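You operate a simulated robot arm through the tools that you are given. There is no shell and no other tool. Be economical: measure what you need, move in short steps, check, and stop when the job is done.

The job below is to be done with a simulated robot arm. You get a single attempt, and the scene is never put back.

TASK
Tap both dowels of the tank saddle home.
Fine: they are under the saddle flap; shut it again and put the mallet back. Set down upright: tank mallet.

The check looks at the end state, three seconds after you hand in, the way a careful person would. Anything else that was tipped, shoved, dropped, spilled or broken makes it a failure.

THE ROBOT
A 6-joint arm with a fingered hand, on a carriage that runs on a rail from [-0.018, 1.07] to [0.018, -1.07] (x, y) and turns from -3.491 to 2.304 rad about z. Base frame: it is fixed where the carriage stands at the start and does not move with it; the origin is on the floor, on the carriage's upright axis, x ahead of it, y to its left, z up; the surface under the hand at the start is at about z = 0.6. Units: m, rad, N and s.
Its first joint turns from -2.897 to 2.897 rad. Places, roughly: bung [0.9, -0.8, 0.6]; inner dowel [0.6, -0.5, 0.6]; outer dowel [0.6, -0.6, 0.6]; saddle flap [0.6, -0.5, 0.7]. Payload 4 kg.
The tool frame sits at the grasp point between the pads (the TCP): z along the fingers, y along the line on which they close. The tips reach 0.026 m beyond it. Largest opening 0.132 m; the body of the gripper starts 0.073 m behind the TCP. The gripper is a hand of 4 fingers: y runs from the thumb to the fingers, the wrist lies at [0, 0, -0.239] in the tool frame, and closing takes about 1.5 s.
Orientation is told as [roll, pitch, yaw] about the base's x, y, z axes, in that order, counted from this pose: with the fingers straight down and closing along the base's y, the tool's x points along the base's -x, its y along +y and its z along -z.

THE INTERFACE
- The arm moves only by the tool apply_moves. Its argument "commands" is a list of rows, each an object (a shift or turn left out is 0, a gripper value left out holds the last) with "dp": the shift along the tool's x, y, z in units of 40 mm (1.0 is 40 mm), a list of three; "delta_rot": the turn, a rotation vector about the tool's x, y, z in units of 4 degrees (1.0 is 4 degrees), a list of three. In form: [{"dp": [tx, ty, tz], "delta_rot": [rx, ry, rz]}, ...]. A call has 1 to 12 rows; each row shifts and turns the commanded pose from where the row before left it, along the tool's axes as they then stand. "grip" is the closure in counts, from 0 (fully open) to 255 (shut), set as the call begins (left out, the last holds). A call with a number of a shift or a turn outside -1 to 1 is refused whole. Each row takes 0.2 s and may step no farther than 0.05 m and 0.15 rad from the row before; otherwise, or with a gripper value out of range, the whole call is refused. A pose out of reach is approached as far as the arm can. The call stops where the force on the tool passes 80 N (or 10 N more than at its start, if that is more) or the arm is blocked; 0.2 s more then pass. The fingers move at their own pace (about 0.045 m/s each) and stop on an object; they squeeze with about 28 N. The grip force told is the motor's: it shows also when the fingers shut on nothing. Time passes only in rows, and 0.2 s behind the last, so rows that do not move let the fingers close. The reply holds the time, the measured pose of the TCP, the force on the tool along the base axes, the opening and the grip force, in the units named above and with some noise, with the torque about the TCP (base axes, N m) and any sound that the robot's microphone picked up.
- Cameras (640 x 400 px; columns grow to the right, rows downward): "scene" is now at [0.2939, 0.1158, 1.2953]; the picture's right is [-0.82, -0.57, 0.00], its down [-0.31, 0.45, -0.84] and it looks along [0.48, -0.69, -0.54] (base axes); focal length 283 px, centre (320, 200). "wrist" rides on the gripper at [0.068, 0.002, -0.097] in the tool frame; the picture's right is [-0.03, 1.00, 0.00], its down [-0.82, -0.02, -0.58] and it looks along [-0.58, -0.01, 0.82] (tool axes); focal length 270 px, centre (320, 200). There is no depth. A picture from a camera that has moved, and an enlarged one, comes with that camera's place and axes in the base frame and with its lens.
- grab_frame(camera): a new picture of that camera. No time passes.
- move_column(by): slides the trunk up (or, below 0, down) by that many m; the arm and the scene camera ride with it, the base frame stays. It gives what a move gives, with no picture.
- drive_base(legs): drives the robot by 1 to 6 legs, each [ahead, left, turn to the left] in m, m and rad, along the robot's own axes; the way and the turn of a leg run together, so that a leg with both is an arc; at most 1.5 m and 3.142 rad a leg. The arm and the cameras ride along, it lands a little off, and it stops where it bumps. It keeps to its track: a leg is cut to what the track allows. It gives what a move gives.
- set_fingers(finger1, finger2, finger3, thumb_bend): sets how far each is bent, from 0 (flat) to 1 (curled in); at 0.3 the hand is open as for a grip, at 0.7 the pads meet at the TCP. One left out holds its place. A second passes; each finger stops where it meets its share of the squeeze, and holds until it gets a number again. A gripper value or a shape takes the hand back. It gives what a move gives, with no picture; readings hold the bend of each and the force on the fingers (four entries, about 0 where the hand has none), thumb and palm.
- set_grasp(shape): the hand has 4 fingers and takes this shape, open, in about a second: jaw (thumb against the fingers, like two jaws); tri (thumb and two fingers); tip (a fingertip pinch); poke (one finger out to press); point (the index stretched); flat (the hand flat); cup (the hand cupped); fist (a fist). The gripper value then closes the fingers along that shape, each until it touches; the sizes above hold for jaw. It gives what a move gives, with no picture.
- turn_head(pan, tilt): turns the head with the scene camera to pan (to the left, within 2.496 rad either way) and tilt (down, from -0.506 to 1.204), counted from straight ahead of the robot. It gives what a move gives.
- zoom(camera, box): a new picture of the part [left, top, right, bottom] of that camera's present view, enlarged. No time passes.
- sign_off(): hands the job in; it is judged then, once.

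Go step by step. Nothing tells you exact positions but the pictures and the camera data: compare them with the known pose of the tool, close in by small moves and look again before you grip or let go. The budget is 120 turns and 78 pictures, counting those below and the enlarged ones. Unless the task says otherwise, let go and move clear before handing in, and close with one line.

The tools are called after ">>>" as name(argument=value, ...) on one line, values as JSON. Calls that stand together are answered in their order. apply_moves: Moves the arm, as the interface text tells. Its arguments: {"type":"object","properties":{"commands":{"type":"array"},"grip":{"type":"number"}},"required":["commands"]} The other tools are called the same way: move_column (by) slides the trunk up or down; set_grasp (shape) gives the hand a shape; set_fingers (finger1, finger2, finger3, thumb_bend) moves the fingers one by one; drive_base (legs) drives the base; turn_head (pan, tilt) turns the head that bears the scene camera; grab_frame (camera) takes a picture; zoom (camera, box) takes an enlarged picture of a part of a camera's view; sign_off () hands the job in.

At the start:

```text
t: 0.0
tool_pos: [0.6792, -0.315, 0.9823]
tcp_rot: [0.002, 0.0, -0.001]
contact_force: [0.4, 0.8, -0.1]
ft_torque: [0.04, 0.01, 0.0]
width: 0.1318
gripper_force: 0.1
shape: jaw
bend: [0.3, 0.3, 0.3, 0.3]
finger forces: [0.0, 0.1, 0.1, 0.1, 0.0, 0.1]
trunk travel left (down, up): [-0.3, 0.328]
robot x, y, heading: [0.0036, -0.0021, 0.001]
head pan, tilt: [-0.967, 0.574]
```

scene: 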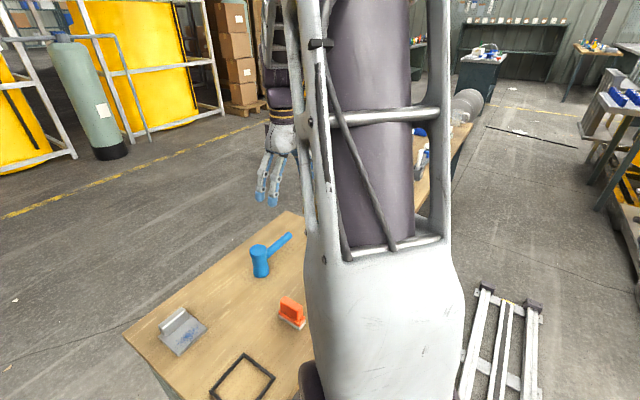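
wrist: 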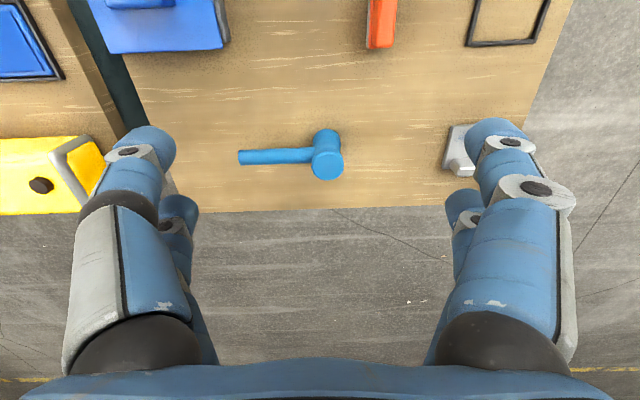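

I see the table with a blue mallet around [0.83, -0.37, 0.62], and blue and yellow bodies to the -y side. I'll look at the work area from other head angles before moving.

>>> turn_head(pan=-0.75, tilt=0.9)

>>> grab_frame(camera="scene")

>>> zoom(camera="wrist", box=[0, 0, 400, 220])

```text
t: 0.8
tool_pos: [0.68, -0.3159, 0.9832]
tcp_rot: [-0.001, 0.0, -0.001]
contact_force: [-0.4, -0.4, -0.1]
ft_torque: [0.02, -0.01, 0.0]
width: 0.1321
gripper_force: 0.0
shape: jaw
bend: [0.3, 0.3, 0.3, 0.3]
finger forces: [0.0, 0.0, 0.0, 0.1, 0.1, 0.1]
trunk travel left (down, up): [-0.3, 0.328]
robot x, y, heading: [0.0003, 0.0009, -0.003]
head pan, tilt: [-0.75, 0.901]
```

```text
75 pictures are left
camera scene: at [0.2984, 0.1377, 1.2682], right [-0.68, -0.73, 0.0], down [-0.57, 0.53, -0.62], along [0.45, -0.42, -0.78], focal length 283 px, centre (320, 200)
```

scene: 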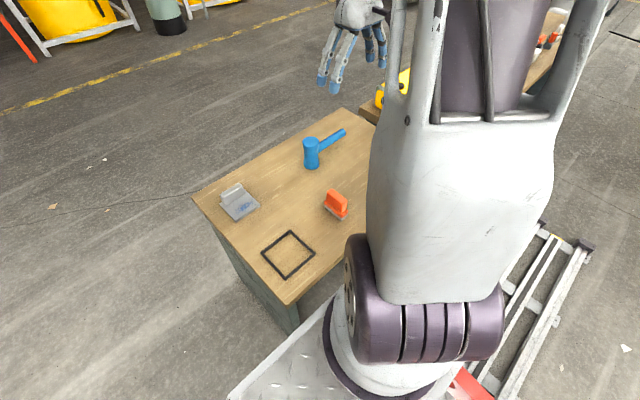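

```text
1.60 times, centred on (200, 110) of wrist
camera zoom: at [0.61, -0.3132, 1.0793], right [0.03, 1.0, 0.0], down [0.82, -0.02, 0.58], along [0.58, -0.01, -0.82], focal length 432 px, centre (512, 344)
```

zoom: 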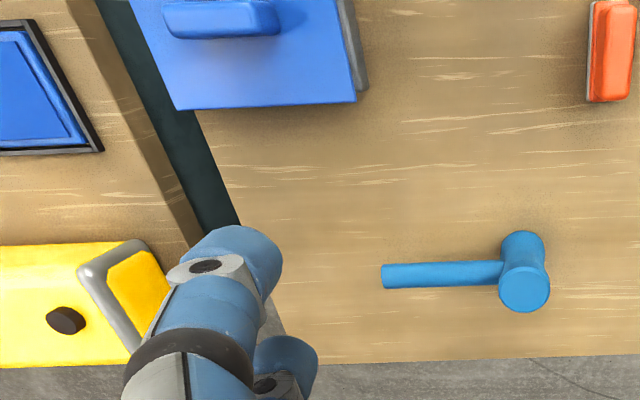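

The mallet stands on its head's face with the handle toward -y. I'll turn the wrist so its camera looks toward -y over the saddle.

>>> apply_moves(commands=[{"delta_rot": [0, 0, 1]}, {"delta_rot": [0, 0, 1]}, {"delta_rot": [0, 0, 1]}, {"delta_rot": [0, 0, 1]}, {"delta_rot": [0, 0, 1]}, {"delta_rot": [0, 0, 1]}, {"delta_rot": [0, 0, 1]}, {"delta_rot": [0, 0, 1]}, {"delta_rot": [0, 0, 1]}, {"delta_rot": [0, 0, 1]}, {"delta_rot": [0, 0, 1]}, {"delta_rot": [0, 0, 1]}])

>>> apply_moves(commands=[{"delta_rot": [0, 0, 1]}, {"delta_rot": [0, 0, 1]}, {"delta_rot": [0, 0, 1]}, {"delta_rot": [0, 0, 1]}, {"delta_rot": [0, 0, 1]}, {"delta_rot": [0, 0, 1]}, {"delta_rot": [0, 0, 1]}, {"delta_rot": [0, 0, 1]}, {"delta_rot": [0, 0, 1]}, {"delta_rot": [0, 0, 1]}, {"delta_rot": [0, 0, 0.5]}])

>>> grab_frame(camera="wrist")

>>> grab_frame(camera="scene")

```text
t: 3.4
tool_pos: [0.68, -0.3157, 0.9834]
tcp_rot: [0.0, 0.0, -0.838]
contact_force: [-0.2, 0.3, 0.2]
ft_torque: [0.0, 0.0, 0.02]
width: 0.1322
gripper_force: 0.1
shape: jaw
bend: [0.3, 0.3, 0.3, 0.3]
finger forces: [0.1, 0.0, 0.0, 0.0, 0.0, 0.0]
trunk travel left (down, up): [-0.3, 0.328]
robot x, y, heading: [0.0019, -0.0006, -0.002]
head pan, tilt: [-0.75, 0.901]
```

```text
t: 5.8
tool_pos: [0.679, -0.3151, 0.9833]
tcp_rot: [0.0, 0.0, -1.574]
contact_force: [-0.2, -0.5, -0.3]
ft_torque: [0.02, 0.0, 0.03]
width: 0.132
gripper_force: 0.1
shape: jaw
bend: [0.3, 0.3, 0.3, 0.3]
finger forces: [0.0, 0.0, 0.0, 0.1, 0.0, 0.0]
trunk travel left (down, up): [-0.3, 0.328]
robot x, y, heading: [0.0014, -0.0006, -0.005]
head pan, tilt: [-0.75, 0.901]
```

```text
73 pictures are left
camera wrist: at [0.6802, -0.2465, 1.0791], right [1.0, -0.03, 0.0], down [-0.02, -0.82, 0.58], along [-0.02, -0.58, -0.82], focal length 270 px, centre (320, 200)
```

wrist: 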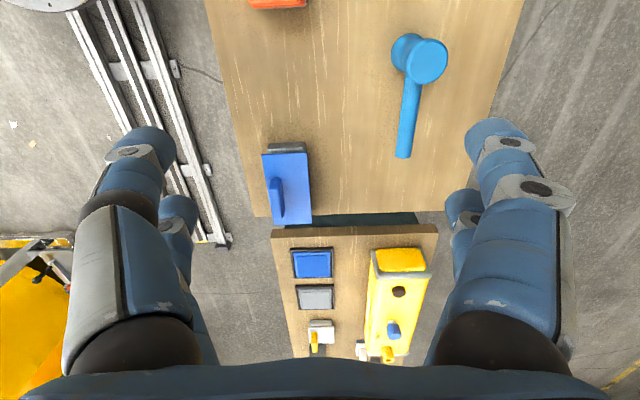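

```text
72 pictures are left
camera scene: at [0.2984, 0.1377, 1.2682], right [-0.68, -0.73, 0.0], down [-0.57, 0.53, -0.62], along [0.45, -0.42, -0.78], focal length 283 px, centre (320, 200)
```

scene: 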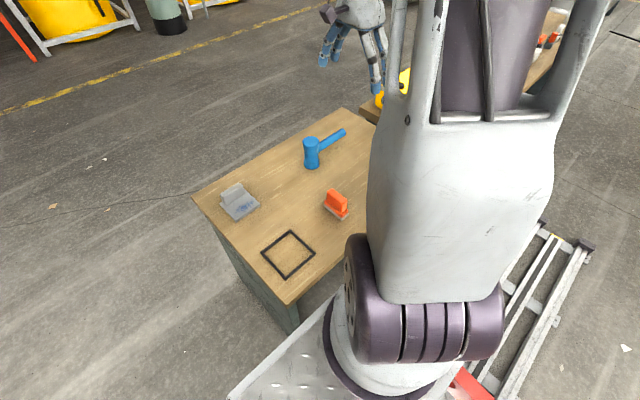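

The saddle (blue flap with a handle) is near [0.62, -0.48]. I'll lower and centre on it for a closer view.

>>> apply_moves(commands=[{"dp": [0, -0.8, 0.8]}, {"dp": [0, -0.8, 0.8]}, {"dp": [0, 0, 0.9]}])

>>> grab_frame(camera="wrist")

>>> zoom(camera="wrist", box=[220, 60, 480, 222])

```text
t: 6.6
tool_pos: [0.6149, -0.3169, 0.8813]
tcp_rot: [0.001, -0.001, -1.572]
contact_force: [0.3, 0.3, 0.1]
ft_torque: [0.0, -0.02, -0.01]
width: 0.1321
gripper_force: 0.1
shape: jaw
bend: [0.3, 0.3, 0.3, 0.3]
finger forces: [0.0, 0.0, 0.1, 0.0, 0.0, 0.0]
trunk travel left (down, up): [-0.3, 0.328]
robot x, y, heading: [0.0029, -0.0015, -0.006]
head pan, tilt: [-0.75, 0.901]
```

```text
71 pictures are left
camera wrist: at [0.6157, -0.2475, 0.978], right [1.0, -0.03, 0.0], down [-0.02, -0.82, 0.58], along [-0.01, -0.58, -0.82], focal length 270 px, centre (320, 200)
```

wrist: 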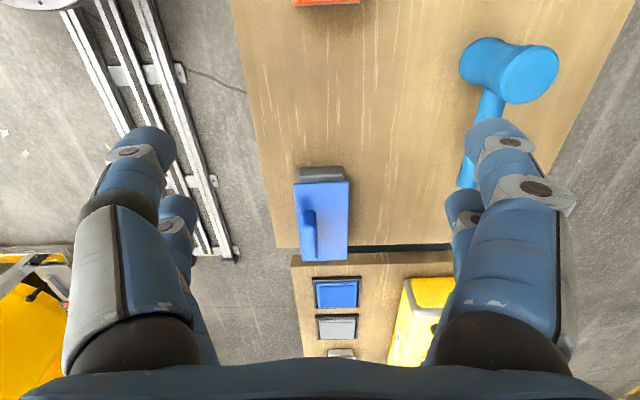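

```text
2.46 times, centred on (350, 141) of wrist
camera zoom: at [0.6157, -0.2475, 0.978], right [1.0, -0.03, 0.0], down [-0.02, -0.82, 0.58], along [-0.01, -0.58, -0.82], focal length 665 px, centre (246, 345)
```

zoom: 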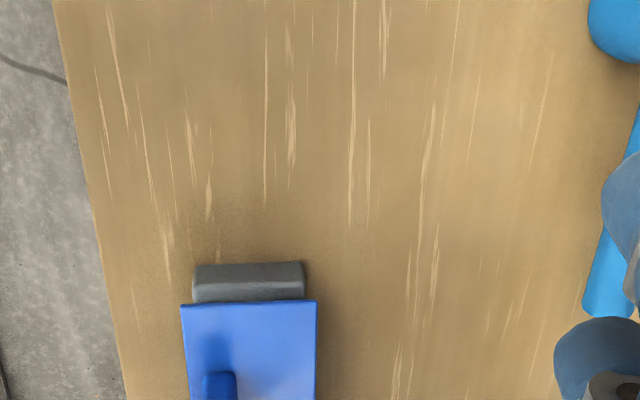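

The flap's handle sits on the robot side, so the hinge is probably at +x. I'll tilt the camera for an oblique view to get heights.

>>> apply_moves(commands=[{"dp": [1, 0, 0]}, {"dp": [1, 0, 0]}, {"dp": [1, 0, 0.5]}, {"delta_rot": [0, -1, 0]}, {"delta_rot": [0, -1, 0]}, {"delta_rot": [0, -1, 0]}, {"delta_rot": [0, -1, 0]}, {"delta_rot": [0, -1, 0]}, {"delta_rot": [0, -1, 0]}, {"delta_rot": [0, -1, 0]}])

>>> grab_frame(camera="wrist")

```text
t: 8.8
tool_pos: [0.6157, -0.1956, 0.865]
tcp_rot: [0.0, -0.491, -1.571]
contact_force: [-0.4, 0.0, -0.3]
ft_torque: [0.01, -0.01, 0.04]
width: 0.1319
gripper_force: 0.1
shape: jaw
bend: [0.3, 0.3, 0.3, 0.3]
finger forces: [0.1, 0.0, 0.0, 0.1, 0.0, 0.0]
trunk travel left (down, up): [-0.3, 0.328]
robot x, y, heading: [-0.0006, -0.0015, 0.005]
head pan, tilt: [-0.75, 0.901]
```

```text
69 pictures are left
camera wrist: at [0.6164, -0.0894, 0.9166], right [1.0, -0.02, 0.01], down [-0.02, -0.45, 0.89], along [-0.01, -0.89, -0.45], focal length 270 px, centre (320, 200)
```

wrist: 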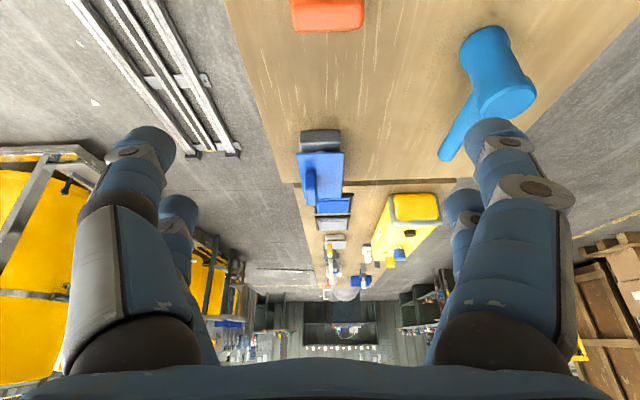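

>>> zoom(camera="wrist", box=[260, 110, 420, 210])

>>> zoom(camera="wrist", box=[420, 10, 580, 170])

```text
4.00 times, centred on (340, 160) of wrist
camera zoom: at [0.6164, -0.0894, 0.9166], right [1.0, -0.02, 0.01], down [-0.02, -0.45, 0.89], along [-0.01, -0.89, -0.45], focal length 1081 px, centre (240, 360)
```

zoom: 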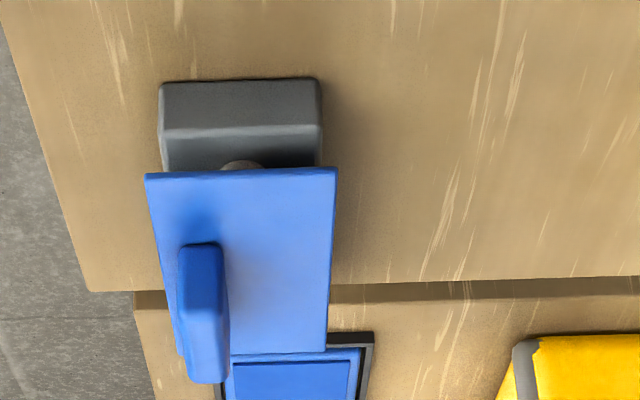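

```text
2.50 times, centred on (500, 90) of wrist
camera zoom: at [0.6164, -0.0894, 0.9166], right [1.0, -0.02, 0.01], down [-0.02, -0.45, 0.89], along [-0.01, -0.89, -0.45], focal length 676 px, centre (-130, 475)
```

zoom: 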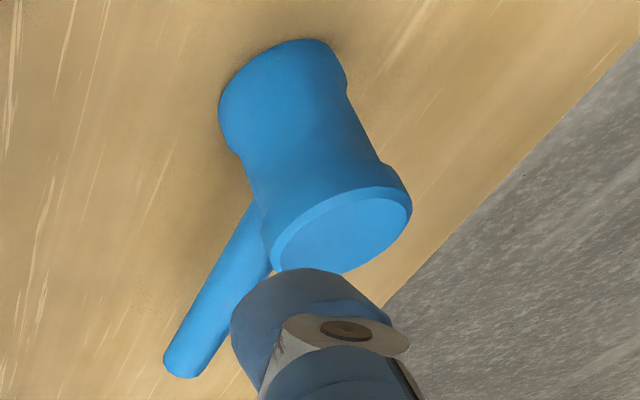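

The flap is a plate at z≈0.645, x 0.575–0.655, y −0.45 to −0.61, with a raised handle bar along y at x≈0.596. I'll check with the head for hinge details.

>>> turn_head(pan=-1.2, tilt=0.8)

>>> grab_frame(camera="scene")

```text
t: 9.7
tool_pos: [0.6148, -0.1961, 0.8644]
tcp_rot: [0.001, -0.488, -1.573]
contact_force: [0.1, 0.3, 0.2]
ft_torque: [-0.04, 0.0, 0.01]
width: 0.132
gripper_force: 0.0
shape: jaw
bend: [0.3, 0.3, 0.3, 0.3]
finger forces: [0.1, 0.0, 0.0, 0.0, 0.1, 0.1]
trunk travel left (down, up): [-0.3, 0.328]
robot x, y, heading: [-0.0012, 0.0025, -0.006]
head pan, tilt: [-1.201, 0.799]
```

```text
66 pictures are left
camera scene: at [0.2724, 0.114, 1.2761], right [-0.93, -0.36, 0.0], down [-0.26, 0.67, -0.7], along [0.25, -0.65, -0.72], focal length 283 px, centre (320, 200)
```

scene: 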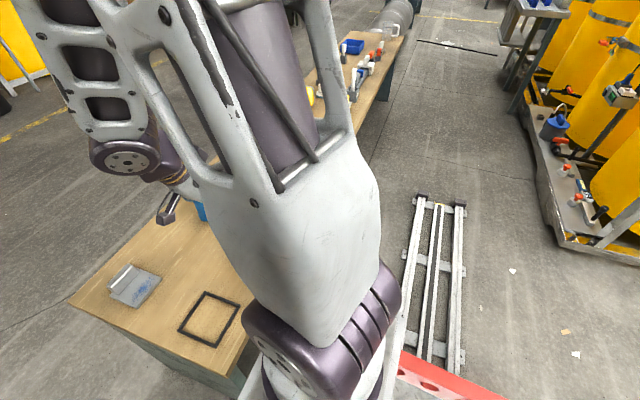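

The arm blocks that view. I'll take a lower, flatter wrist view of the saddle's near end.

>>> apply_moves(commands=[{"delta_rot": [0, -1, 0]}, {"delta_rot": [0, -1, 0]}, {"delta_rot": [0, -1, 0]}, {"delta_rot": [0, -1, 0]}, {"delta_rot": [0, -1, 0]}, {"dp": [0.7, 0, 0.5]}, {"dp": [0.7, 0, 0.5]}, {"dp": [0.7, 0, 0.5]}])

>>> zoom(camera="wrist", box=[240, 50, 400, 150])

>>> grab_frame(camera="wrist")

```text
t: 11.5
tool_pos: [0.621, -0.1852, 0.7586]
tcp_rot: [0.0, -0.837, -1.572]
contact_force: [0.1, -1.0, -0.6]
ft_torque: [0.02, 0.02, 0.02]
width: 0.1317
gripper_force: 0.1
shape: jaw
bend: [0.3, 0.3, 0.3, 0.3]
finger forces: [0.0, 0.0, 0.0, 0.0, 0.0, 0.1]
out of reach, approached as far as the arm can: row 5, 6
trunk travel left (down, up): [-0.3, 0.328]
robot x, y, heading: [0.0026, -0.0004, -0.001]
head pan, tilt: [-1.201, 0.799]
```

```text
4.00 times, centred on (320, 100) of wrist
camera zoom: at [0.6222, -0.0665, 0.7727], right [1.0, -0.02, 0.02], down [-0.02, -0.12, 0.99], along [-0.01, -0.99, -0.12], focal length 1081 px, centre (320, 600)
```

zoom: 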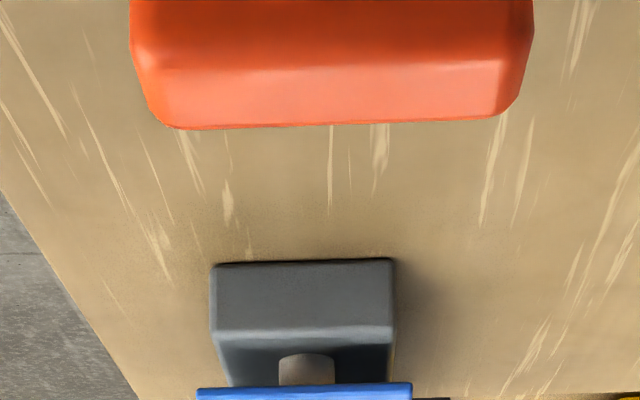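

```text
64 pictures are left
camera wrist: at [0.6222, -0.0665, 0.7727], right [1.0, -0.02, 0.02], down [-0.02, -0.12, 0.99], along [-0.01, -0.99, -0.12], focal length 270 px, centre (320, 200)
```

wrist: 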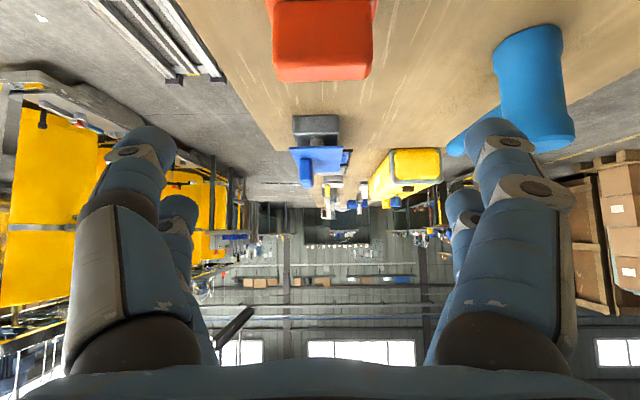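

No hinge is visible from this end, but the handle bar is near the −x edge, so the hinge must be the +x edge. I'll straighten the tool, raise it and go back to yaw 0. Then I can pinch the bar by its ends, closing along y, so that it can pivot in the grip.

>>> apply_moves(commands=[{"dp": [0, 0, -0.7], "delta_rot": [0, 1, 0]}, {"dp": [0, 0, -0.7], "delta_rot": [0, 1, 0]}, {"dp": [0, 0, -0.7], "delta_rot": [0, 1, 0]}, {"dp": [0, 0, -0.7], "delta_rot": [0, 1, 0]}, {"dp": [0, 0, -0.7], "delta_rot": [0, 1, 0]}, {"delta_rot": [0, 1, 0]}, {"delta_rot": [0, 1, 0]}, {"delta_rot": [0, 1, 0]}, {"delta_rot": [0, 1, 0]}, {"delta_rot": [0, 1, 0]}, {"delta_rot": [0, 1, 0]}, {"delta_rot": [0, 1, 0]}])

>>> apply_moves(commands=[{"delta_rot": [0, 0, -1]}, {"delta_rot": [0, 0, -1]}, {"delta_rot": [0, 0, -1]}, {"delta_rot": [0, 0, -1]}, {"delta_rot": [0, 0, -1]}, {"delta_rot": [0, 0, -1]}, {"delta_rot": [0, 0, -1]}, {"delta_rot": [0, 0, -1]}, {"delta_rot": [0, 0, -1]}, {"delta_rot": [0, 0, -1]}, {"delta_rot": [0, 0, -1]}, {"delta_rot": [0, 0, -1]}])

>>> apply_moves(commands=[{"delta_rot": [0, 0, -1]}, {"delta_rot": [0, 0, -1]}, {"delta_rot": [0, 0, -1]}, {"delta_rot": [0, 0, -1]}, {"delta_rot": [0, 0, -1]}, {"delta_rot": [0, 0, -1]}, {"delta_rot": [0, 0, -1]}, {"delta_rot": [0, 0, -1]}, {"delta_rot": [0, 0, -1]}, {"delta_rot": [0, 0, -1]}, {"delta_rot": [0, 0, -0.5]}])

```text
t: 14.1
tool_pos: [0.6232, -0.0928, 0.8689]
tcp_rot: [-0.001, -0.001, -1.569]
contact_force: [0.0, 0.5, 0.3]
ft_torque: [-0.02, 0.0, 0.02]
width: 0.132
gripper_force: 0.0
shape: jaw
bend: [0.3, 0.3, 0.3, 0.3]
finger forces: [0.0, 0.0, 0.0, 0.1, 0.0, 0.1]
trunk travel left (down, up): [-0.3, 0.328]
robot x, y, heading: [0.0024, 0.0011, -0.004]
head pan, tilt: [-1.201, 0.799]
```

```text
t: 16.7
tool_pos: [0.6234, -0.0942, 0.869]
tcp_rot: [-0.001, 0.002, -0.731]
contact_force: [-0.6, -0.1, -0.1]
ft_torque: [-0.05, 0.02, -0.01]
width: 0.1319
gripper_force: 0.1
shape: jaw
bend: [0.3, 0.3, 0.3, 0.3]
finger forces: [0.1, 0.0, 0.1, 0.0, 0.0, 0.0]
trunk travel left (down, up): [-0.3, 0.328]
robot x, y, heading: [-0.0008, -0.0024, -0.001]
head pan, tilt: [-1.201, 0.799]
```

```text
t: 19.1
tool_pos: [0.6228, -0.0949, 0.8672]
tcp_rot: [0.001, 0.0, 0.0]
contact_force: [0.1, -0.2, 0.3]
ft_torque: [0.0, 0.0, -0.01]
width: 0.1319
gripper_force: 0.0
shape: jaw
bend: [0.3, 0.3, 0.3, 0.3]
finger forces: [0.0, 0.1, 0.0, 0.0, 0.0, 0.0]
trunk travel left (down, up): [-0.3, 0.328]
robot x, y, heading: [0.0011, -0.003, 0.001]
head pan, tilt: [-1.201, 0.799]
```

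Tool is straight at yaw 0. Now I'll travel above the flap bar.

>>> apply_moves(commands=[{"dp": [0.06, -1, 0]}, {"dp": [0.06, -1, 0]}, {"dp": [0.06, -1, 0]}, {"dp": [0.06, -1, 0]}, {"dp": [0.06, -1, 0]}, {"dp": [0.06, -1, 0]}, {"dp": [0.06, -1, 0]}, {"dp": [0.06, -1, 0]}, {"dp": [0.06, -1, 0]}, {"dp": [0.06, -1, 0]}, {"dp": [0.06, -0.9, 0]}])

>>> grab_frame(camera="wrist")

```text
t: 21.5
tool_pos: [0.5944, -0.5309, 0.8679]
tcp_rot: [0.0, 0.001, 0.0]
contact_force: [0.6, 0.7, -0.2]
ft_torque: [-0.01, 0.04, 0.01]
width: 0.1318
gripper_force: 0.2
shape: jaw
bend: [0.3, 0.3, 0.3, 0.3]
finger forces: [0.0, 0.1, 0.0, 0.1, 0.0, 0.1]
trunk travel left (down, up): [-0.3, 0.328]
robot x, y, heading: [-0.0009, -0.0012, 0.001]
head pan, tilt: [-1.201, 0.799]
```

```text
63 pictures are left
camera wrist: at [0.5247, -0.5293, 0.9641], right [0.02, 1.0, 0.0], down [0.82, -0.02, 0.58], along [0.58, -0.01, -0.82], focal length 270 px, centre (320, 200)
```

wrist: 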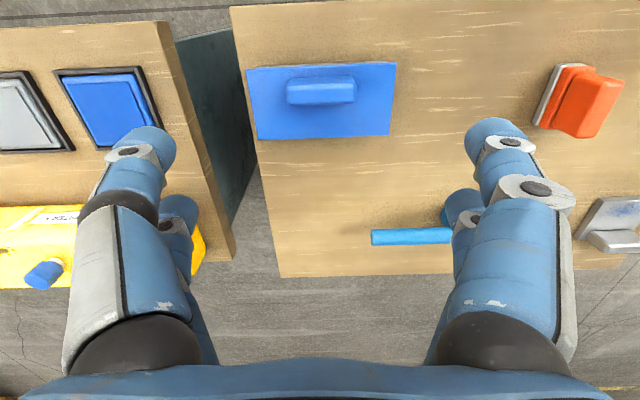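

>>> zoom(camera="wrist", box=[230, 40, 410, 152])

```text
3.56 times, centred on (320, 96) of wrist
camera zoom: at [0.5247, -0.5293, 0.9641], right [0.02, 1.0, 0.0], down [0.82, -0.02, 0.58], along [0.58, -0.01, -0.82], focal length 961 px, centre (320, 570)
```

zoom: 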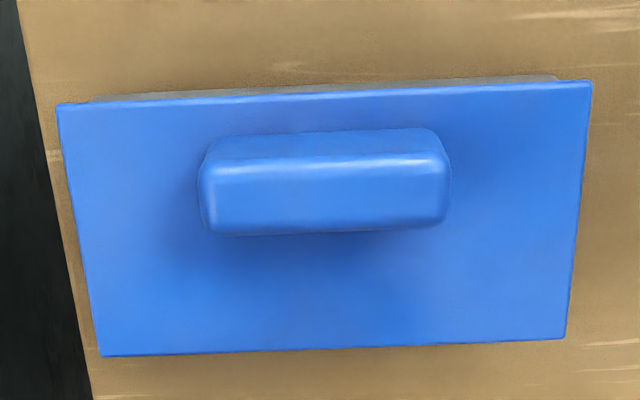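

The bar spans y −0.560 to −0.496, x 0.583 to 0.600, top z≈0.70; the plate top is about 0.654. Let me see which finger does what before gripping.

>>> set_fingers(finger1=0.1, finger2=0.5, finger3=0.3, thumb_bend=0.3)

>>> grab_frame(camera="wrist")

>>> turn_head(pan=-0.9, tilt=0.6)

>>> grab_frame(camera="scene")

```text
t: 22.5
tool_pos: [0.5925, -0.5313, 0.8673]
tcp_rot: [-0.001, 0.0, 0.0]
contact_force: [-0.3, 0.7, -0.2]
ft_torque: [-0.03, -0.01, 0.01]
width: 0.1537
gripper_force: 0.2
shape: fingers
bend: [0.1, 0.5, 0.3, 0.3]
finger forces: [0.0, 0.0, 0.0, 0.0, 0.0, 0.0]
trunk travel left (down, up): [-0.3, 0.328]
robot x, y, heading: [0.0003, 0.0002, 0.001]
head pan, tilt: [-1.201, 0.799]
```

```text
61 pictures are left
camera wrist: at [0.5246, -0.529, 0.9641], right [0.03, 1.0, 0.0], down [0.82, -0.02, 0.58], along [0.58, -0.01, -0.82], focal length 270 px, centre (320, 200)
```

wrist: 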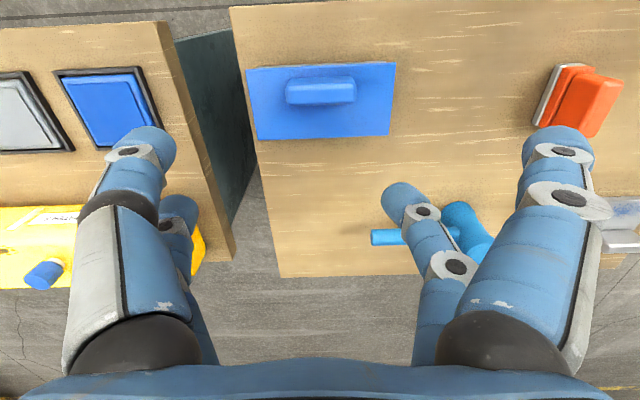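

```text
t: 23.3
tool_pos: [0.5933, -0.5307, 0.8687]
tcp_rot: [-0.001, -0.001, 0.001]
contact_force: [-0.7, 0.4, 0.1]
ft_torque: [-0.01, 0.0, -0.04]
width: 0.1535
gripper_force: 0.1
shape: fingers
bend: [0.1, 0.5, 0.3, 0.3]
finger forces: [0.0, 0.1, 0.1, 0.1, 0.0, 0.1]
trunk travel left (down, up): [-0.3, 0.328]
robot x, y, heading: [0.0029, 0.0007, 0.0]
head pan, tilt: [-0.901, 0.6]
```

```text
60 pictures are left
camera scene: at [0.2981, 0.1199, 1.2929], right [-0.78, -0.62, 0.0], down [-0.35, 0.44, -0.82], along [0.51, -0.65, -0.57], focal length 283 px, centre (320, 200)
```

scene: 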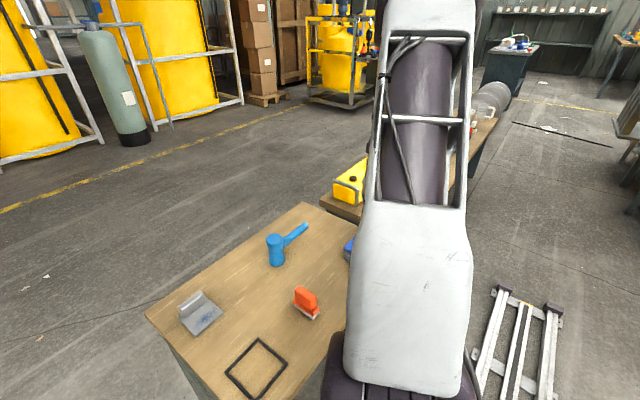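

>>> set_fingers(finger1=0.0, finger2=0.0, finger3=0.5, thumb_bend=0.5)

>>> grab_frame(camera="wrist")

```text
t: 24.3
tool_pos: [0.5933, -0.5314, 0.8675]
tcp_rot: [0.001, 0.0, 0.0]
contact_force: [0.1, -0.6, 0.5]
ft_torque: [-0.01, 0.01, 0.02]
width: 0.1311
gripper_force: 0.1
shape: fingers
bend: [0.0, 0.0, 0.5, 0.5]
finger forces: [0.0, 0.0, 0.0, 0.0, 0.0, 0.0]
trunk travel left (down, up): [-0.3, 0.328]
robot x, y, heading: [-0.0019, -0.0011, 0.002]
head pan, tilt: [-0.901, 0.6]
```

```text
59 pictures are left
camera wrist: at [0.5246, -0.529, 0.9641], right [0.03, 1.0, 0.0], down [0.82, -0.02, 0.58], along [0.58, -0.01, -0.82], focal length 270 px, centre (320, 200)
```

wrist: 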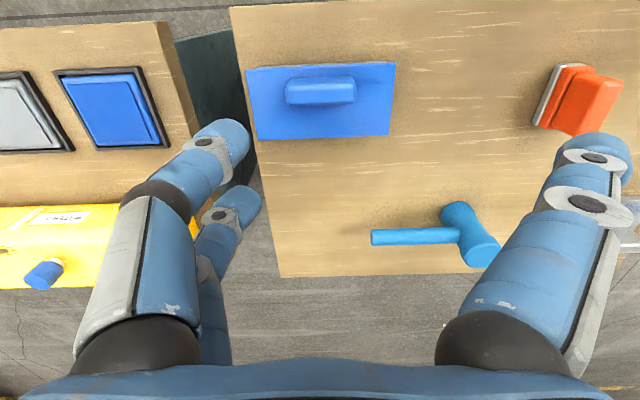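

The hand is 2+2: fingers 1 and 2 on +y, finger 3 and thumb on −y. I plan to pinch the bar's ends with one aligned pair, so I'll find which left digit opposes finger 1.

>>> set_fingers(finger1=0.4, finger2=0.0, finger3=0.0, thumb_bend=0.4)

>>> grab_frame(camera="wrist")

```text
t: 25.3
tool_pos: [0.5943, -0.5296, 0.8663]
tcp_rot: [-0.001, 0.0, 0.0]
contact_force: [-0.9, -0.5, 0.0]
ft_torque: [-0.02, -0.01, 0.0]
width: 0.1002
gripper_force: 0.0
shape: fingers
bend: [0.4, 0.0, 0.0, 0.4]
finger forces: [0.1, 0.1, 0.0, 0.0, 0.0, 0.0]
trunk travel left (down, up): [-0.3, 0.328]
robot x, y, heading: [-0.0036, -0.0002, 0.003]
head pan, tilt: [-0.901, 0.6]
```

```text
58 pictures are left
camera wrist: at [0.5246, -0.529, 0.9641], right [0.03, 1.0, 0.0], down [0.82, -0.02, 0.58], along [0.58, -0.01, -0.82], focal length 270 px, centre (320, 200)
```

wrist: 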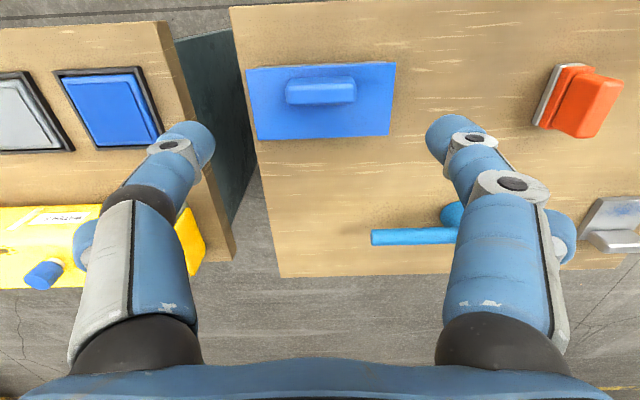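

Finger 1 and thumb form the near pair, at tool x≈+0.022. I'll align that pair with the bar and lower to just above it, then look.

>>> apply_moves(commands=[{"dp": [-0.48, 0.05, 0.5]}, {"dp": [0, 0, 1]}, {"dp": [0, 0, 1]}, {"dp": [0, 0, 1]}])

>>> grab_frame(camera="wrist")

```text
t: 26.3
tool_pos: [0.617, -0.5278, 0.7286]
tcp_rot: [-0.001, -0.002, 0.0]
contact_force: [-0.2, 0.0, 1.1]
ft_torque: [0.01, -0.01, 0.01]
width: 0.1
gripper_force: 0.0
shape: fingers
bend: [0.4, 0.0, 0.0, 0.4]
finger forces: [0.0, 0.0, 0.0, 0.1, 0.0, 0.1]
trunk travel left (down, up): [-0.3, 0.328]
robot x, y, heading: [0.0036, -0.0012, 0.002]
head pan, tilt: [-0.901, 0.6]
```

```text
57 pictures are left
camera wrist: at [0.5483, -0.5262, 0.8248], right [0.03, 1.0, 0.0], down [0.82, -0.02, 0.58], along [0.58, -0.01, -0.82], focal length 270 px, centre (320, 200)
```

wrist: 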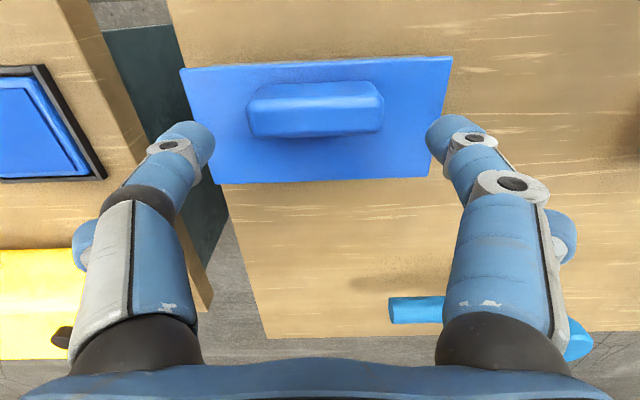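

>>> apply_moves(commands=[{"dp": [0.1, 0, 0.5]}, {"dp": [0.0, 0, 0.55]}])

>>> grab_frame(camera="wrist")

```text
t: 26.9
tool_pos: [0.612, -0.5288, 0.6849]
tcp_rot: [0.0, -0.001, 0.0]
contact_force: [-0.4, -0.9, -0.6]
ft_torque: [-0.03, 0.0, 0.01]
width: 0.1001
gripper_force: 0.0
shape: fingers
bend: [0.4, 0.0, 0.0, 0.4]
finger forces: [0.0, 0.0, 0.1, 0.1, 0.0, 0.1]
trunk travel left (down, up): [-0.3, 0.328]
robot x, y, heading: [-0.0019, -0.0032, 0.004]
head pan, tilt: [-0.901, 0.6]
```

```text
56 pictures are left
camera wrist: at [0.5437, -0.5268, 0.7811], right [0.03, 1.0, 0.0], down [0.82, -0.02, 0.58], along [0.58, -0.01, -0.82], focal length 270 px, centre (320, 200)
```

wrist: 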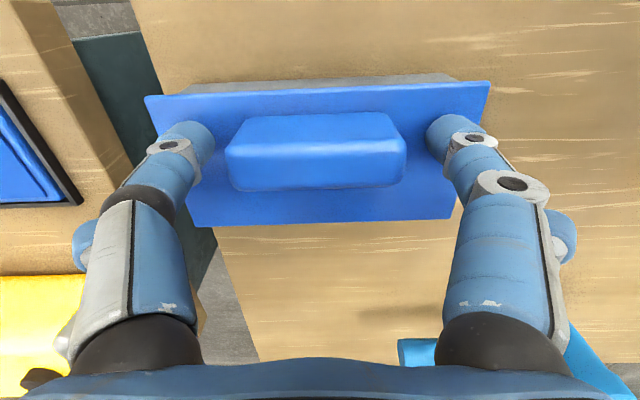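

The tips line up with the bar ends. I'll close this pair.

>>> set_fingers(finger1=0.6, thumb_bend=0.6)

>>> grab_frame(camera="wrist")

```text
t: 27.9
tool_pos: [0.6132, -0.5299, 0.6851]
tcp_rot: [-0.001, 0.0, 0.001]
contact_force: [2.3, -6.5, 8.7]
ft_torque: [0.24, 0.08, 0.03]
width: 0.0661
gripper_force: 12.7
shape: fingers
bend: [0.52, 0.0, 0.0, 0.54]
finger forces: [13.6, 0.0, 0.0, 0.1, 13.0, 0.0]
trunk travel left (down, up): [-0.3, 0.328]
robot x, y, heading: [0.0009, -0.0003, 0.0]
head pan, tilt: [-0.901, 0.6]
```

```text
55 pictures are left
camera wrist: at [0.5438, -0.5272, 0.7816], right [0.03, 1.0, 0.0], down [0.82, -0.02, 0.58], along [0.58, -0.02, -0.82], focal length 270 px, centre (320, 200)
```

wrist: 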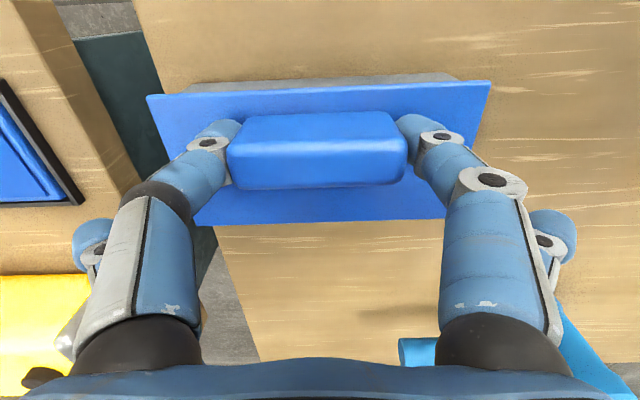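

Gripped at about 13 N. I'll lift a first 15° along the arc around the +x hinge and check forces.

>>> apply_moves(commands=[{"dp": [-0.08, 0, -0.19]}, {"dp": [-0.1, 0, -0.185]}])

>>> grab_frame(camera="wrist")

```text
t: 28.5
tool_pos: [0.6182, -0.5294, 0.6999]
tcp_rot: [0.001, 0.002, -0.002]
contact_force: [-4.3, -3.0, 0.8]
ft_torque: [0.0, 0.14, 0.13]
width: 0.0659
gripper_force: 10.1
shape: fingers
bend: [0.51, 0.0, 0.0, 0.54]
finger forces: [10.0, 0.0, 0.0, 0.0, 11.2, 0.0]
trunk travel left (down, up): [-0.3, 0.328]
robot x, y, heading: [-0.0024, 0.0013, 0.003]
head pan, tilt: [-0.901, 0.6]
```

```text
54 pictures are left
camera wrist: at [0.5495, -0.5272, 0.7958], right [0.03, 1.0, 0.0], down [0.82, -0.02, 0.58], along [0.58, -0.01, -0.82], focal length 270 px, centre (320, 200)
```

wrist: 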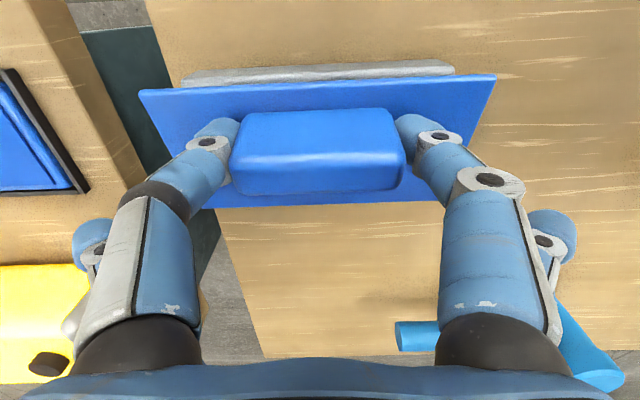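

The −x edge lifts, so the hinge is where I assumed. Continuing along the arc.

>>> apply_moves(commands=[{"dp": [-0.13, 0, -0.165]}, {"dp": [-0.14, 0, -0.15]}, {"dp": [-0.17, 0, -0.125]}, {"dp": [-0.175, 0, -0.105]}])

>>> grab_frame(camera="wrist")

```text
t: 29.5
tool_pos: [0.6441, -0.5285, 0.7226]
tcp_rot: [-0.003, 0.0, 0.001]
contact_force: [-7.1, -4.7, 8.1]
ft_torque: [-0.26, 0.37, 0.15]
width: 0.0656
gripper_force: 11.2
shape: fingers
bend: [0.51, 0.0, 0.0, 0.54]
finger forces: [7.0, 0.0, 0.0, 0.0, 14.5, 0.0]
trunk travel left (down, up): [-0.3, 0.328]
robot x, y, heading: [0.0015, -0.0024, 0.002]
head pan, tilt: [-0.901, 0.6]
```

```text
53 pictures are left
camera wrist: at [0.5744, -0.5267, 0.819], right [0.03, 1.0, 0.0], down [0.82, -0.02, 0.58], along [0.58, -0.02, -0.82], focal length 270 px, centre (320, 200)
```

wrist: 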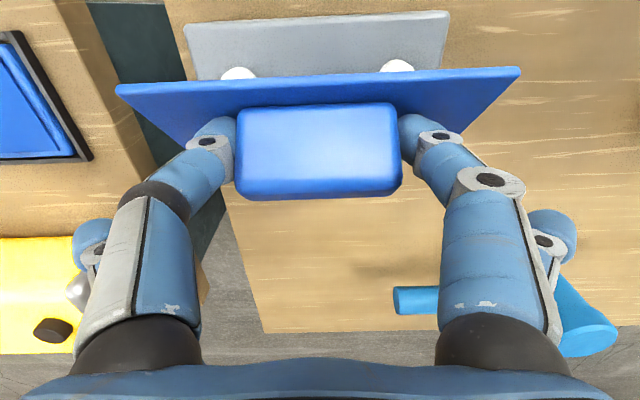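

Working well; the two pale dowels appear beneath. Continuing to past vertical.

>>> apply_moves(commands=[{"dp": [-0.195, 0, -0.08]}, {"dp": [-0.2, 0, -0.055]}, {"dp": [-0.205, 0, -0.03]}, {"dp": [-0.21, 0, 0]}])

>>> grab_frame(camera="wrist")

```text
t: 30.5
tool_pos: [0.6751, -0.5282, 0.7284]
tcp_rot: [-0.003, -0.003, 0.001]
contact_force: [-0.5, -4.0, 10.9]
ft_torque: [-0.15, 0.27, 0.07]
width: 0.0658
gripper_force: 10.8
shape: fingers
bend: [0.51, 0.0, 0.0, 0.55]
finger forces: [8.0, 0.1, 0.0, 0.0, 11.8, 0.0]
trunk travel left (down, up): [-0.3, 0.328]
robot x, y, heading: [0.0038, 0.0003, -0.005]
head pan, tilt: [-0.901, 0.6]
```

```text
52 pictures are left
camera wrist: at [0.6069, -0.5264, 0.8254], right [0.03, 1.0, 0.0], down [0.82, -0.02, 0.58], along [0.58, -0.02, -0.82], focal length 270 px, centre (320, 200)
```

wrist: 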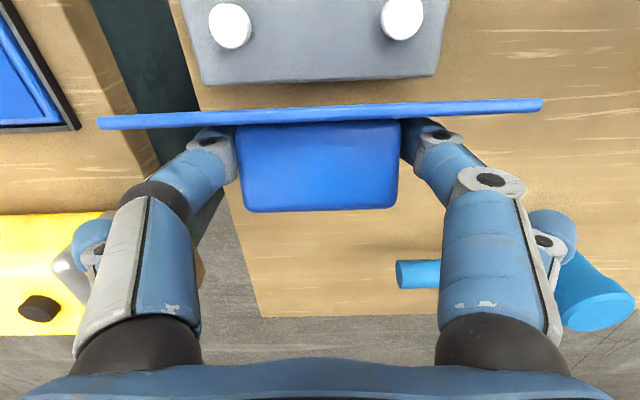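

>>> apply_moves(commands=[{"dp": [-0.205, 0, 0.025]}, {"dp": [-0.2, 0, 0.055]}, {"dp": [-0.2, 0, 0.085]}, {"dp": [-0.18, 0, 0.11]}])

>>> grab_frame(camera="wrist")

```text
t: 31.5
tool_pos: [0.7064, -0.5286, 0.7179]
tcp_rot: [0.001, -0.001, 0.0]
contact_force: [-1.8, -4.3, 9.3]
ft_torque: [-0.48, 0.54, 0.39]
width: 0.0644
gripper_force: 13.1
shape: fingers
bend: [0.52, 0.0, 0.0, 0.55]
finger forces: [7.3, 0.1, 0.0, 0.1, 19.4, 0.0]
trunk travel left (down, up): [-0.3, 0.328]
robot x, y, heading: [0.0002, -0.0012, -0.004]
head pan, tilt: [-0.901, 0.6]
```

```text
51 pictures are left
camera wrist: at [0.6373, -0.5263, 0.8145], right [0.02, 1.0, 0.0], down [0.82, -0.02, 0.58], along [0.58, -0.01, -0.82], focal length 270 px, centre (320, 200)
```

wrist: 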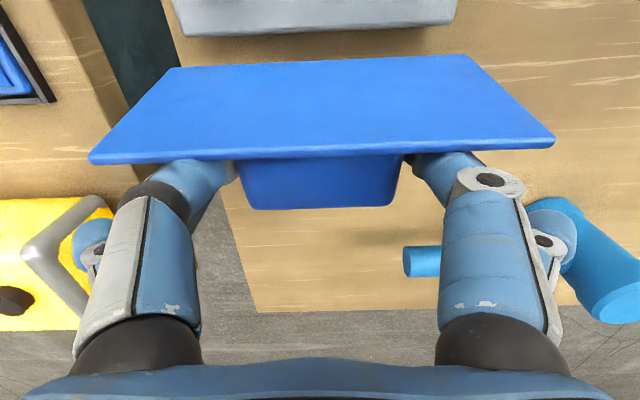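

The flap is about 109° open. I'll go about 10° more to feel for a stop.

>>> apply_moves(commands=[{"dp": [-0.12, 0, 0.1]}, {"dp": [-0.11, 0, 0.11]}])

>>> grab_frame(camera="wrist")

```text
t: 32.1
tool_pos: [0.7153, -0.529, 0.7113]
tcp_rot: [-0.004, 0.0, 0.0]
contact_force: [2.5, -3.2, 12.4]
ft_torque: [-0.42, 0.59, 0.46]
width: 0.0629
gripper_force: 13.6
shape: fingers
bend: [0.52, 0.0, 0.0, 0.56]
finger forces: [7.1, 0.0, 0.0, 0.0, 20.1, 0.1]
trunk travel left (down, up): [-0.3, 0.328]
robot x, y, heading: [-0.0007, -0.0005, -0.001]
head pan, tilt: [-0.901, 0.6]
```

```text
50 pictures are left
camera wrist: at [0.6468, -0.5265, 0.8063], right [0.02, 1.0, 0.0], down [0.82, -0.02, 0.58], along [0.58, -0.02, -0.82], focal length 270 px, centre (320, 200)
```

wrist: 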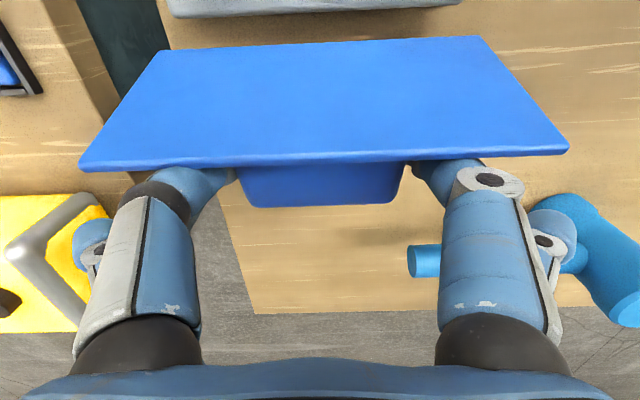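

Past vertical with rising force, so this is enough. I'll release the pair.

>>> set_fingers(finger1=0.3, thumb_bend=0.3)

>>> grab_frame(camera="wrist")

```text
t: 33.1
tool_pos: [0.7157, -0.5285, 0.7094]
tcp_rot: [0.001, 0.001, -0.002]
contact_force: [0.3, 0.8, -0.1]
ft_torque: [0.03, 0.02, -0.01]
width: 0.132
gripper_force: 0.4
shape: fingers
bend: [0.3, 0.0, 0.0, 0.3]
finger forces: [0.1, 0.1, 0.0, 0.0, 0.4, 0.0]
trunk travel left (down, up): [-0.3, 0.328]
robot x, y, heading: [-0.0005, -0.0005, -0.003]
head pan, tilt: [-0.901, 0.6]
```

```text
49 pictures are left
camera wrist: at [0.6466, -0.5266, 0.8057], right [0.03, 1.0, 0.0], down [0.82, -0.02, 0.58], along [0.58, -0.01, -0.82], focal length 270 px, centre (320, 200)
```

wrist: 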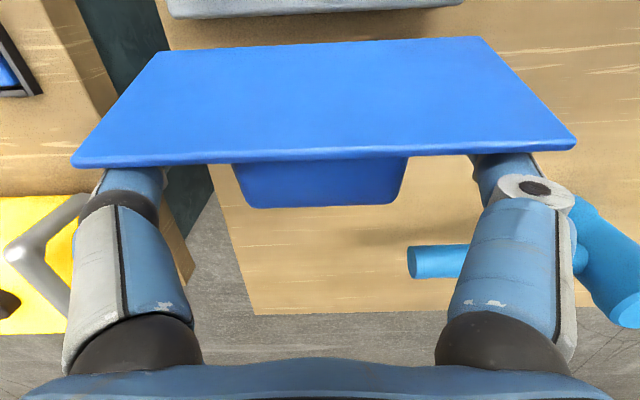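

The flap stays open. I'll back out to +x, clear of the leaning plate, then up.

>>> apply_moves(commands=[{"dp": [-0.6, 0, 0]}, {"dp": [-0.6, 0, -0.1]}, {"dp": [-0.3, 0, -0.8]}, {"dp": [0, 0, -1]}, {"dp": [0, 0, -1]}, {"dp": [0, 0, -1]}, {"dp": [0, 0, -1]}])

>>> set_grasp(shape="jaw")

>>> grab_frame(camera="wrist")

```text
t: 34.7
tool_pos: [0.7757, -0.5277, 0.9034]
tcp_rot: [0.0, 0.002, 0.0]
contact_force: [0.5, 0.0, -0.4]
ft_torque: [0.01, 0.04, 0.01]
width: 0.1324
gripper_force: 0.0
shape: fingers
bend: [0.3, 0.0, 0.0, 0.3]
finger forces: [0.1, 0.1, 0.0, 0.1, 0.1, 0.0]
trunk travel left (down, up): [-0.3, 0.328]
robot x, y, heading: [-0.0042, -0.0002, 0.005]
head pan, tilt: [-0.901, 0.6]
```

```text
t: 35.6
tool_pos: [0.776, -0.5296, 0.9038]
tcp_rot: [0.001, -0.001, -0.002]
contact_force: [-0.5, 0.3, 0.3]
ft_torque: [0.02, 0.01, 0.02]
width: 0.1319
gripper_force: 0.1
shape: jaw
bend: [0.3, 0.3, 0.3, 0.3]
finger forces: [0.0, 0.1, 0.0, 0.0, 0.0, 0.0]
trunk travel left (down, up): [-0.3, 0.328]
robot x, y, heading: [-0.0003, -0.0029, -0.001]
head pan, tilt: [-0.901, 0.6]
```

```text
48 pictures are left
camera wrist: at [0.706, -0.5262, 1.0007], right [0.03, 1.0, 0.0], down [0.82, -0.02, 0.58], along [0.58, -0.01, -0.82], focal length 270 px, centre (320, 200)
```

wrist: 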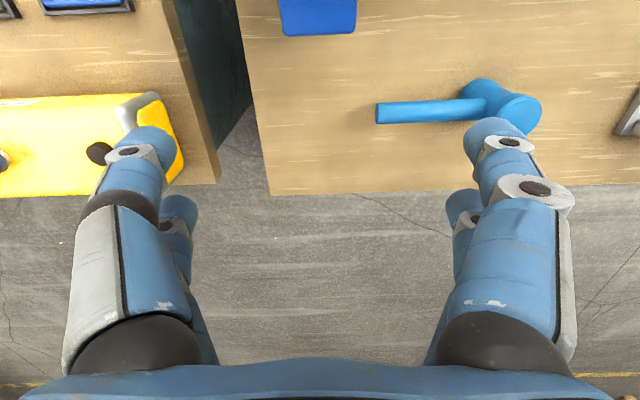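

Flap is parked open. Next, go above the mallet and turn to yaw +90 so that I grip the head across x. Then at the saddle, yaw 0 puts the handle toward −x, away from the flap.

>>> apply_moves(commands=[{"dp": [-0.2, 0.9, 0]}, {"dp": [-0.2, 0.9, 0]}, {"dp": [-0.2, 0.9, 0]}, {"dp": [-0.2, 0.9, 0]}, {"dp": [-0.2, 0.9, 0]}, {"dp": [-0.1, 0.9, 0]}, {"delta_rot": [0, 0, -1]}, {"delta_rot": [0, 0, -1]}, {"delta_rot": [0, 0, -1]}, {"delta_rot": [0, 0, -1]}, {"delta_rot": [0, 0, -1]}, {"delta_rot": [0, 0, -1]}])

>>> apply_moves(commands=[{"delta_rot": [0, 0, -1]}, {"delta_rot": [0, 0, -1]}, {"delta_rot": [0, 0, -1]}, {"delta_rot": [0, 0, -1]}, {"delta_rot": [0, 0, -1]}, {"delta_rot": [0, 0, -1]}, {"delta_rot": [0, 0, -1]}, {"delta_rot": [0, 0, -1]}, {"delta_rot": [0, 0, -1]}, {"delta_rot": [0, 0, -1]}])

>>> apply_moves(commands=[{"delta_rot": [0, 0, -1]}, {"delta_rot": [0, 0, -1]}, {"delta_rot": [0, 0, -1]}, {"delta_rot": [0, 0, -1]}, {"delta_rot": [0, 0, -1]}, {"delta_rot": [0, 0, -1]}, {"delta_rot": [0, 0, -0.5]}])

>>> grab_frame(camera="wrist")

```text
t: 38.2
tool_pos: [0.8195, -0.3134, 0.9047]
tcp_rot: [0.0, -0.001, 0.421]
contact_force: [-0.4, 0.3, 0.6]
ft_torque: [0.04, 0.01, 0.02]
width: 0.132
gripper_force: 0.1
shape: jaw
bend: [0.3, 0.3, 0.3, 0.3]
finger forces: [0.1, 0.1, 0.1, 0.1, 0.1, 0.0]
trunk travel left (down, up): [-0.3, 0.328]
robot x, y, heading: [-0.0051, 0.0007, 0.0]
head pan, tilt: [-0.901, 0.6]
```

```text
t: 40.4
tool_pos: [0.8375, -0.2759, 0.9022]
tcp_rot: [-0.006, 0.047, 1.004]
contact_force: [-0.6, 0.0, -0.9]
ft_torque: [0.02, -0.01, 0.0]
width: 0.1319
gripper_force: 0.0
shape: jaw
bend: [0.3, 0.3, 0.3, 0.3]
finger forces: [0.0, 0.0, 0.0, 0.0, 0.0, 0.0]
out of reach, approached as far as the arm can: row 8, 9, 10
trunk travel left (down, up): [-0.3, 0.328]
robot x, y, heading: [-0.0016, -0.0011, 0.0]
head pan, tilt: [-0.901, 0.6]
```

```text
t: 42.0
tool_pos: [0.8501, -0.2277, 0.8937]
tcp_rot: [-0.004, 0.103, 1.162]
contact_force: [-0.3, 0.6, 0.1]
ft_torque: [-0.02, -0.01, 0.04]
width: 0.132
gripper_force: 0.0
shape: jaw
bend: [0.3, 0.3, 0.3, 0.3]
finger forces: [0.1, 0.0, 0.0, 0.1, 0.0, 0.0]
out of reach, approached as far as the arm can: row 1, 2, 3, 4, 5, 6, 7
trunk travel left (down, up): [-0.3, 0.328]
robot x, y, heading: [-0.001, 0.002, 0.001]
head pan, tilt: [-0.901, 0.6]
```

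```text
47 pictures are left
camera wrist: at [0.8248, -0.2788, 0.9962], right [-0.91, 0.42, -0.01], down [0.36, 0.79, 0.49], along [0.21, 0.44, -0.87], focal length 270 px, centre (320, 200)
```

wrist: 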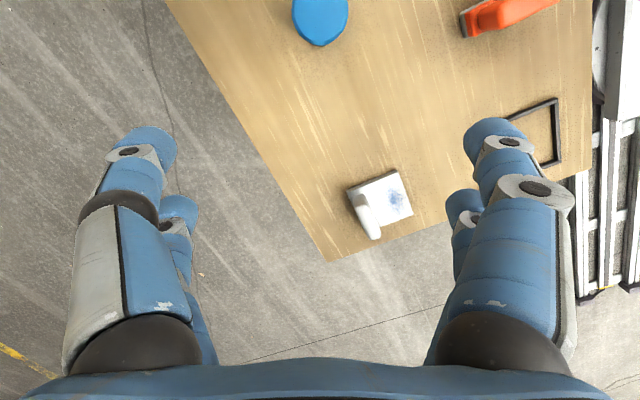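

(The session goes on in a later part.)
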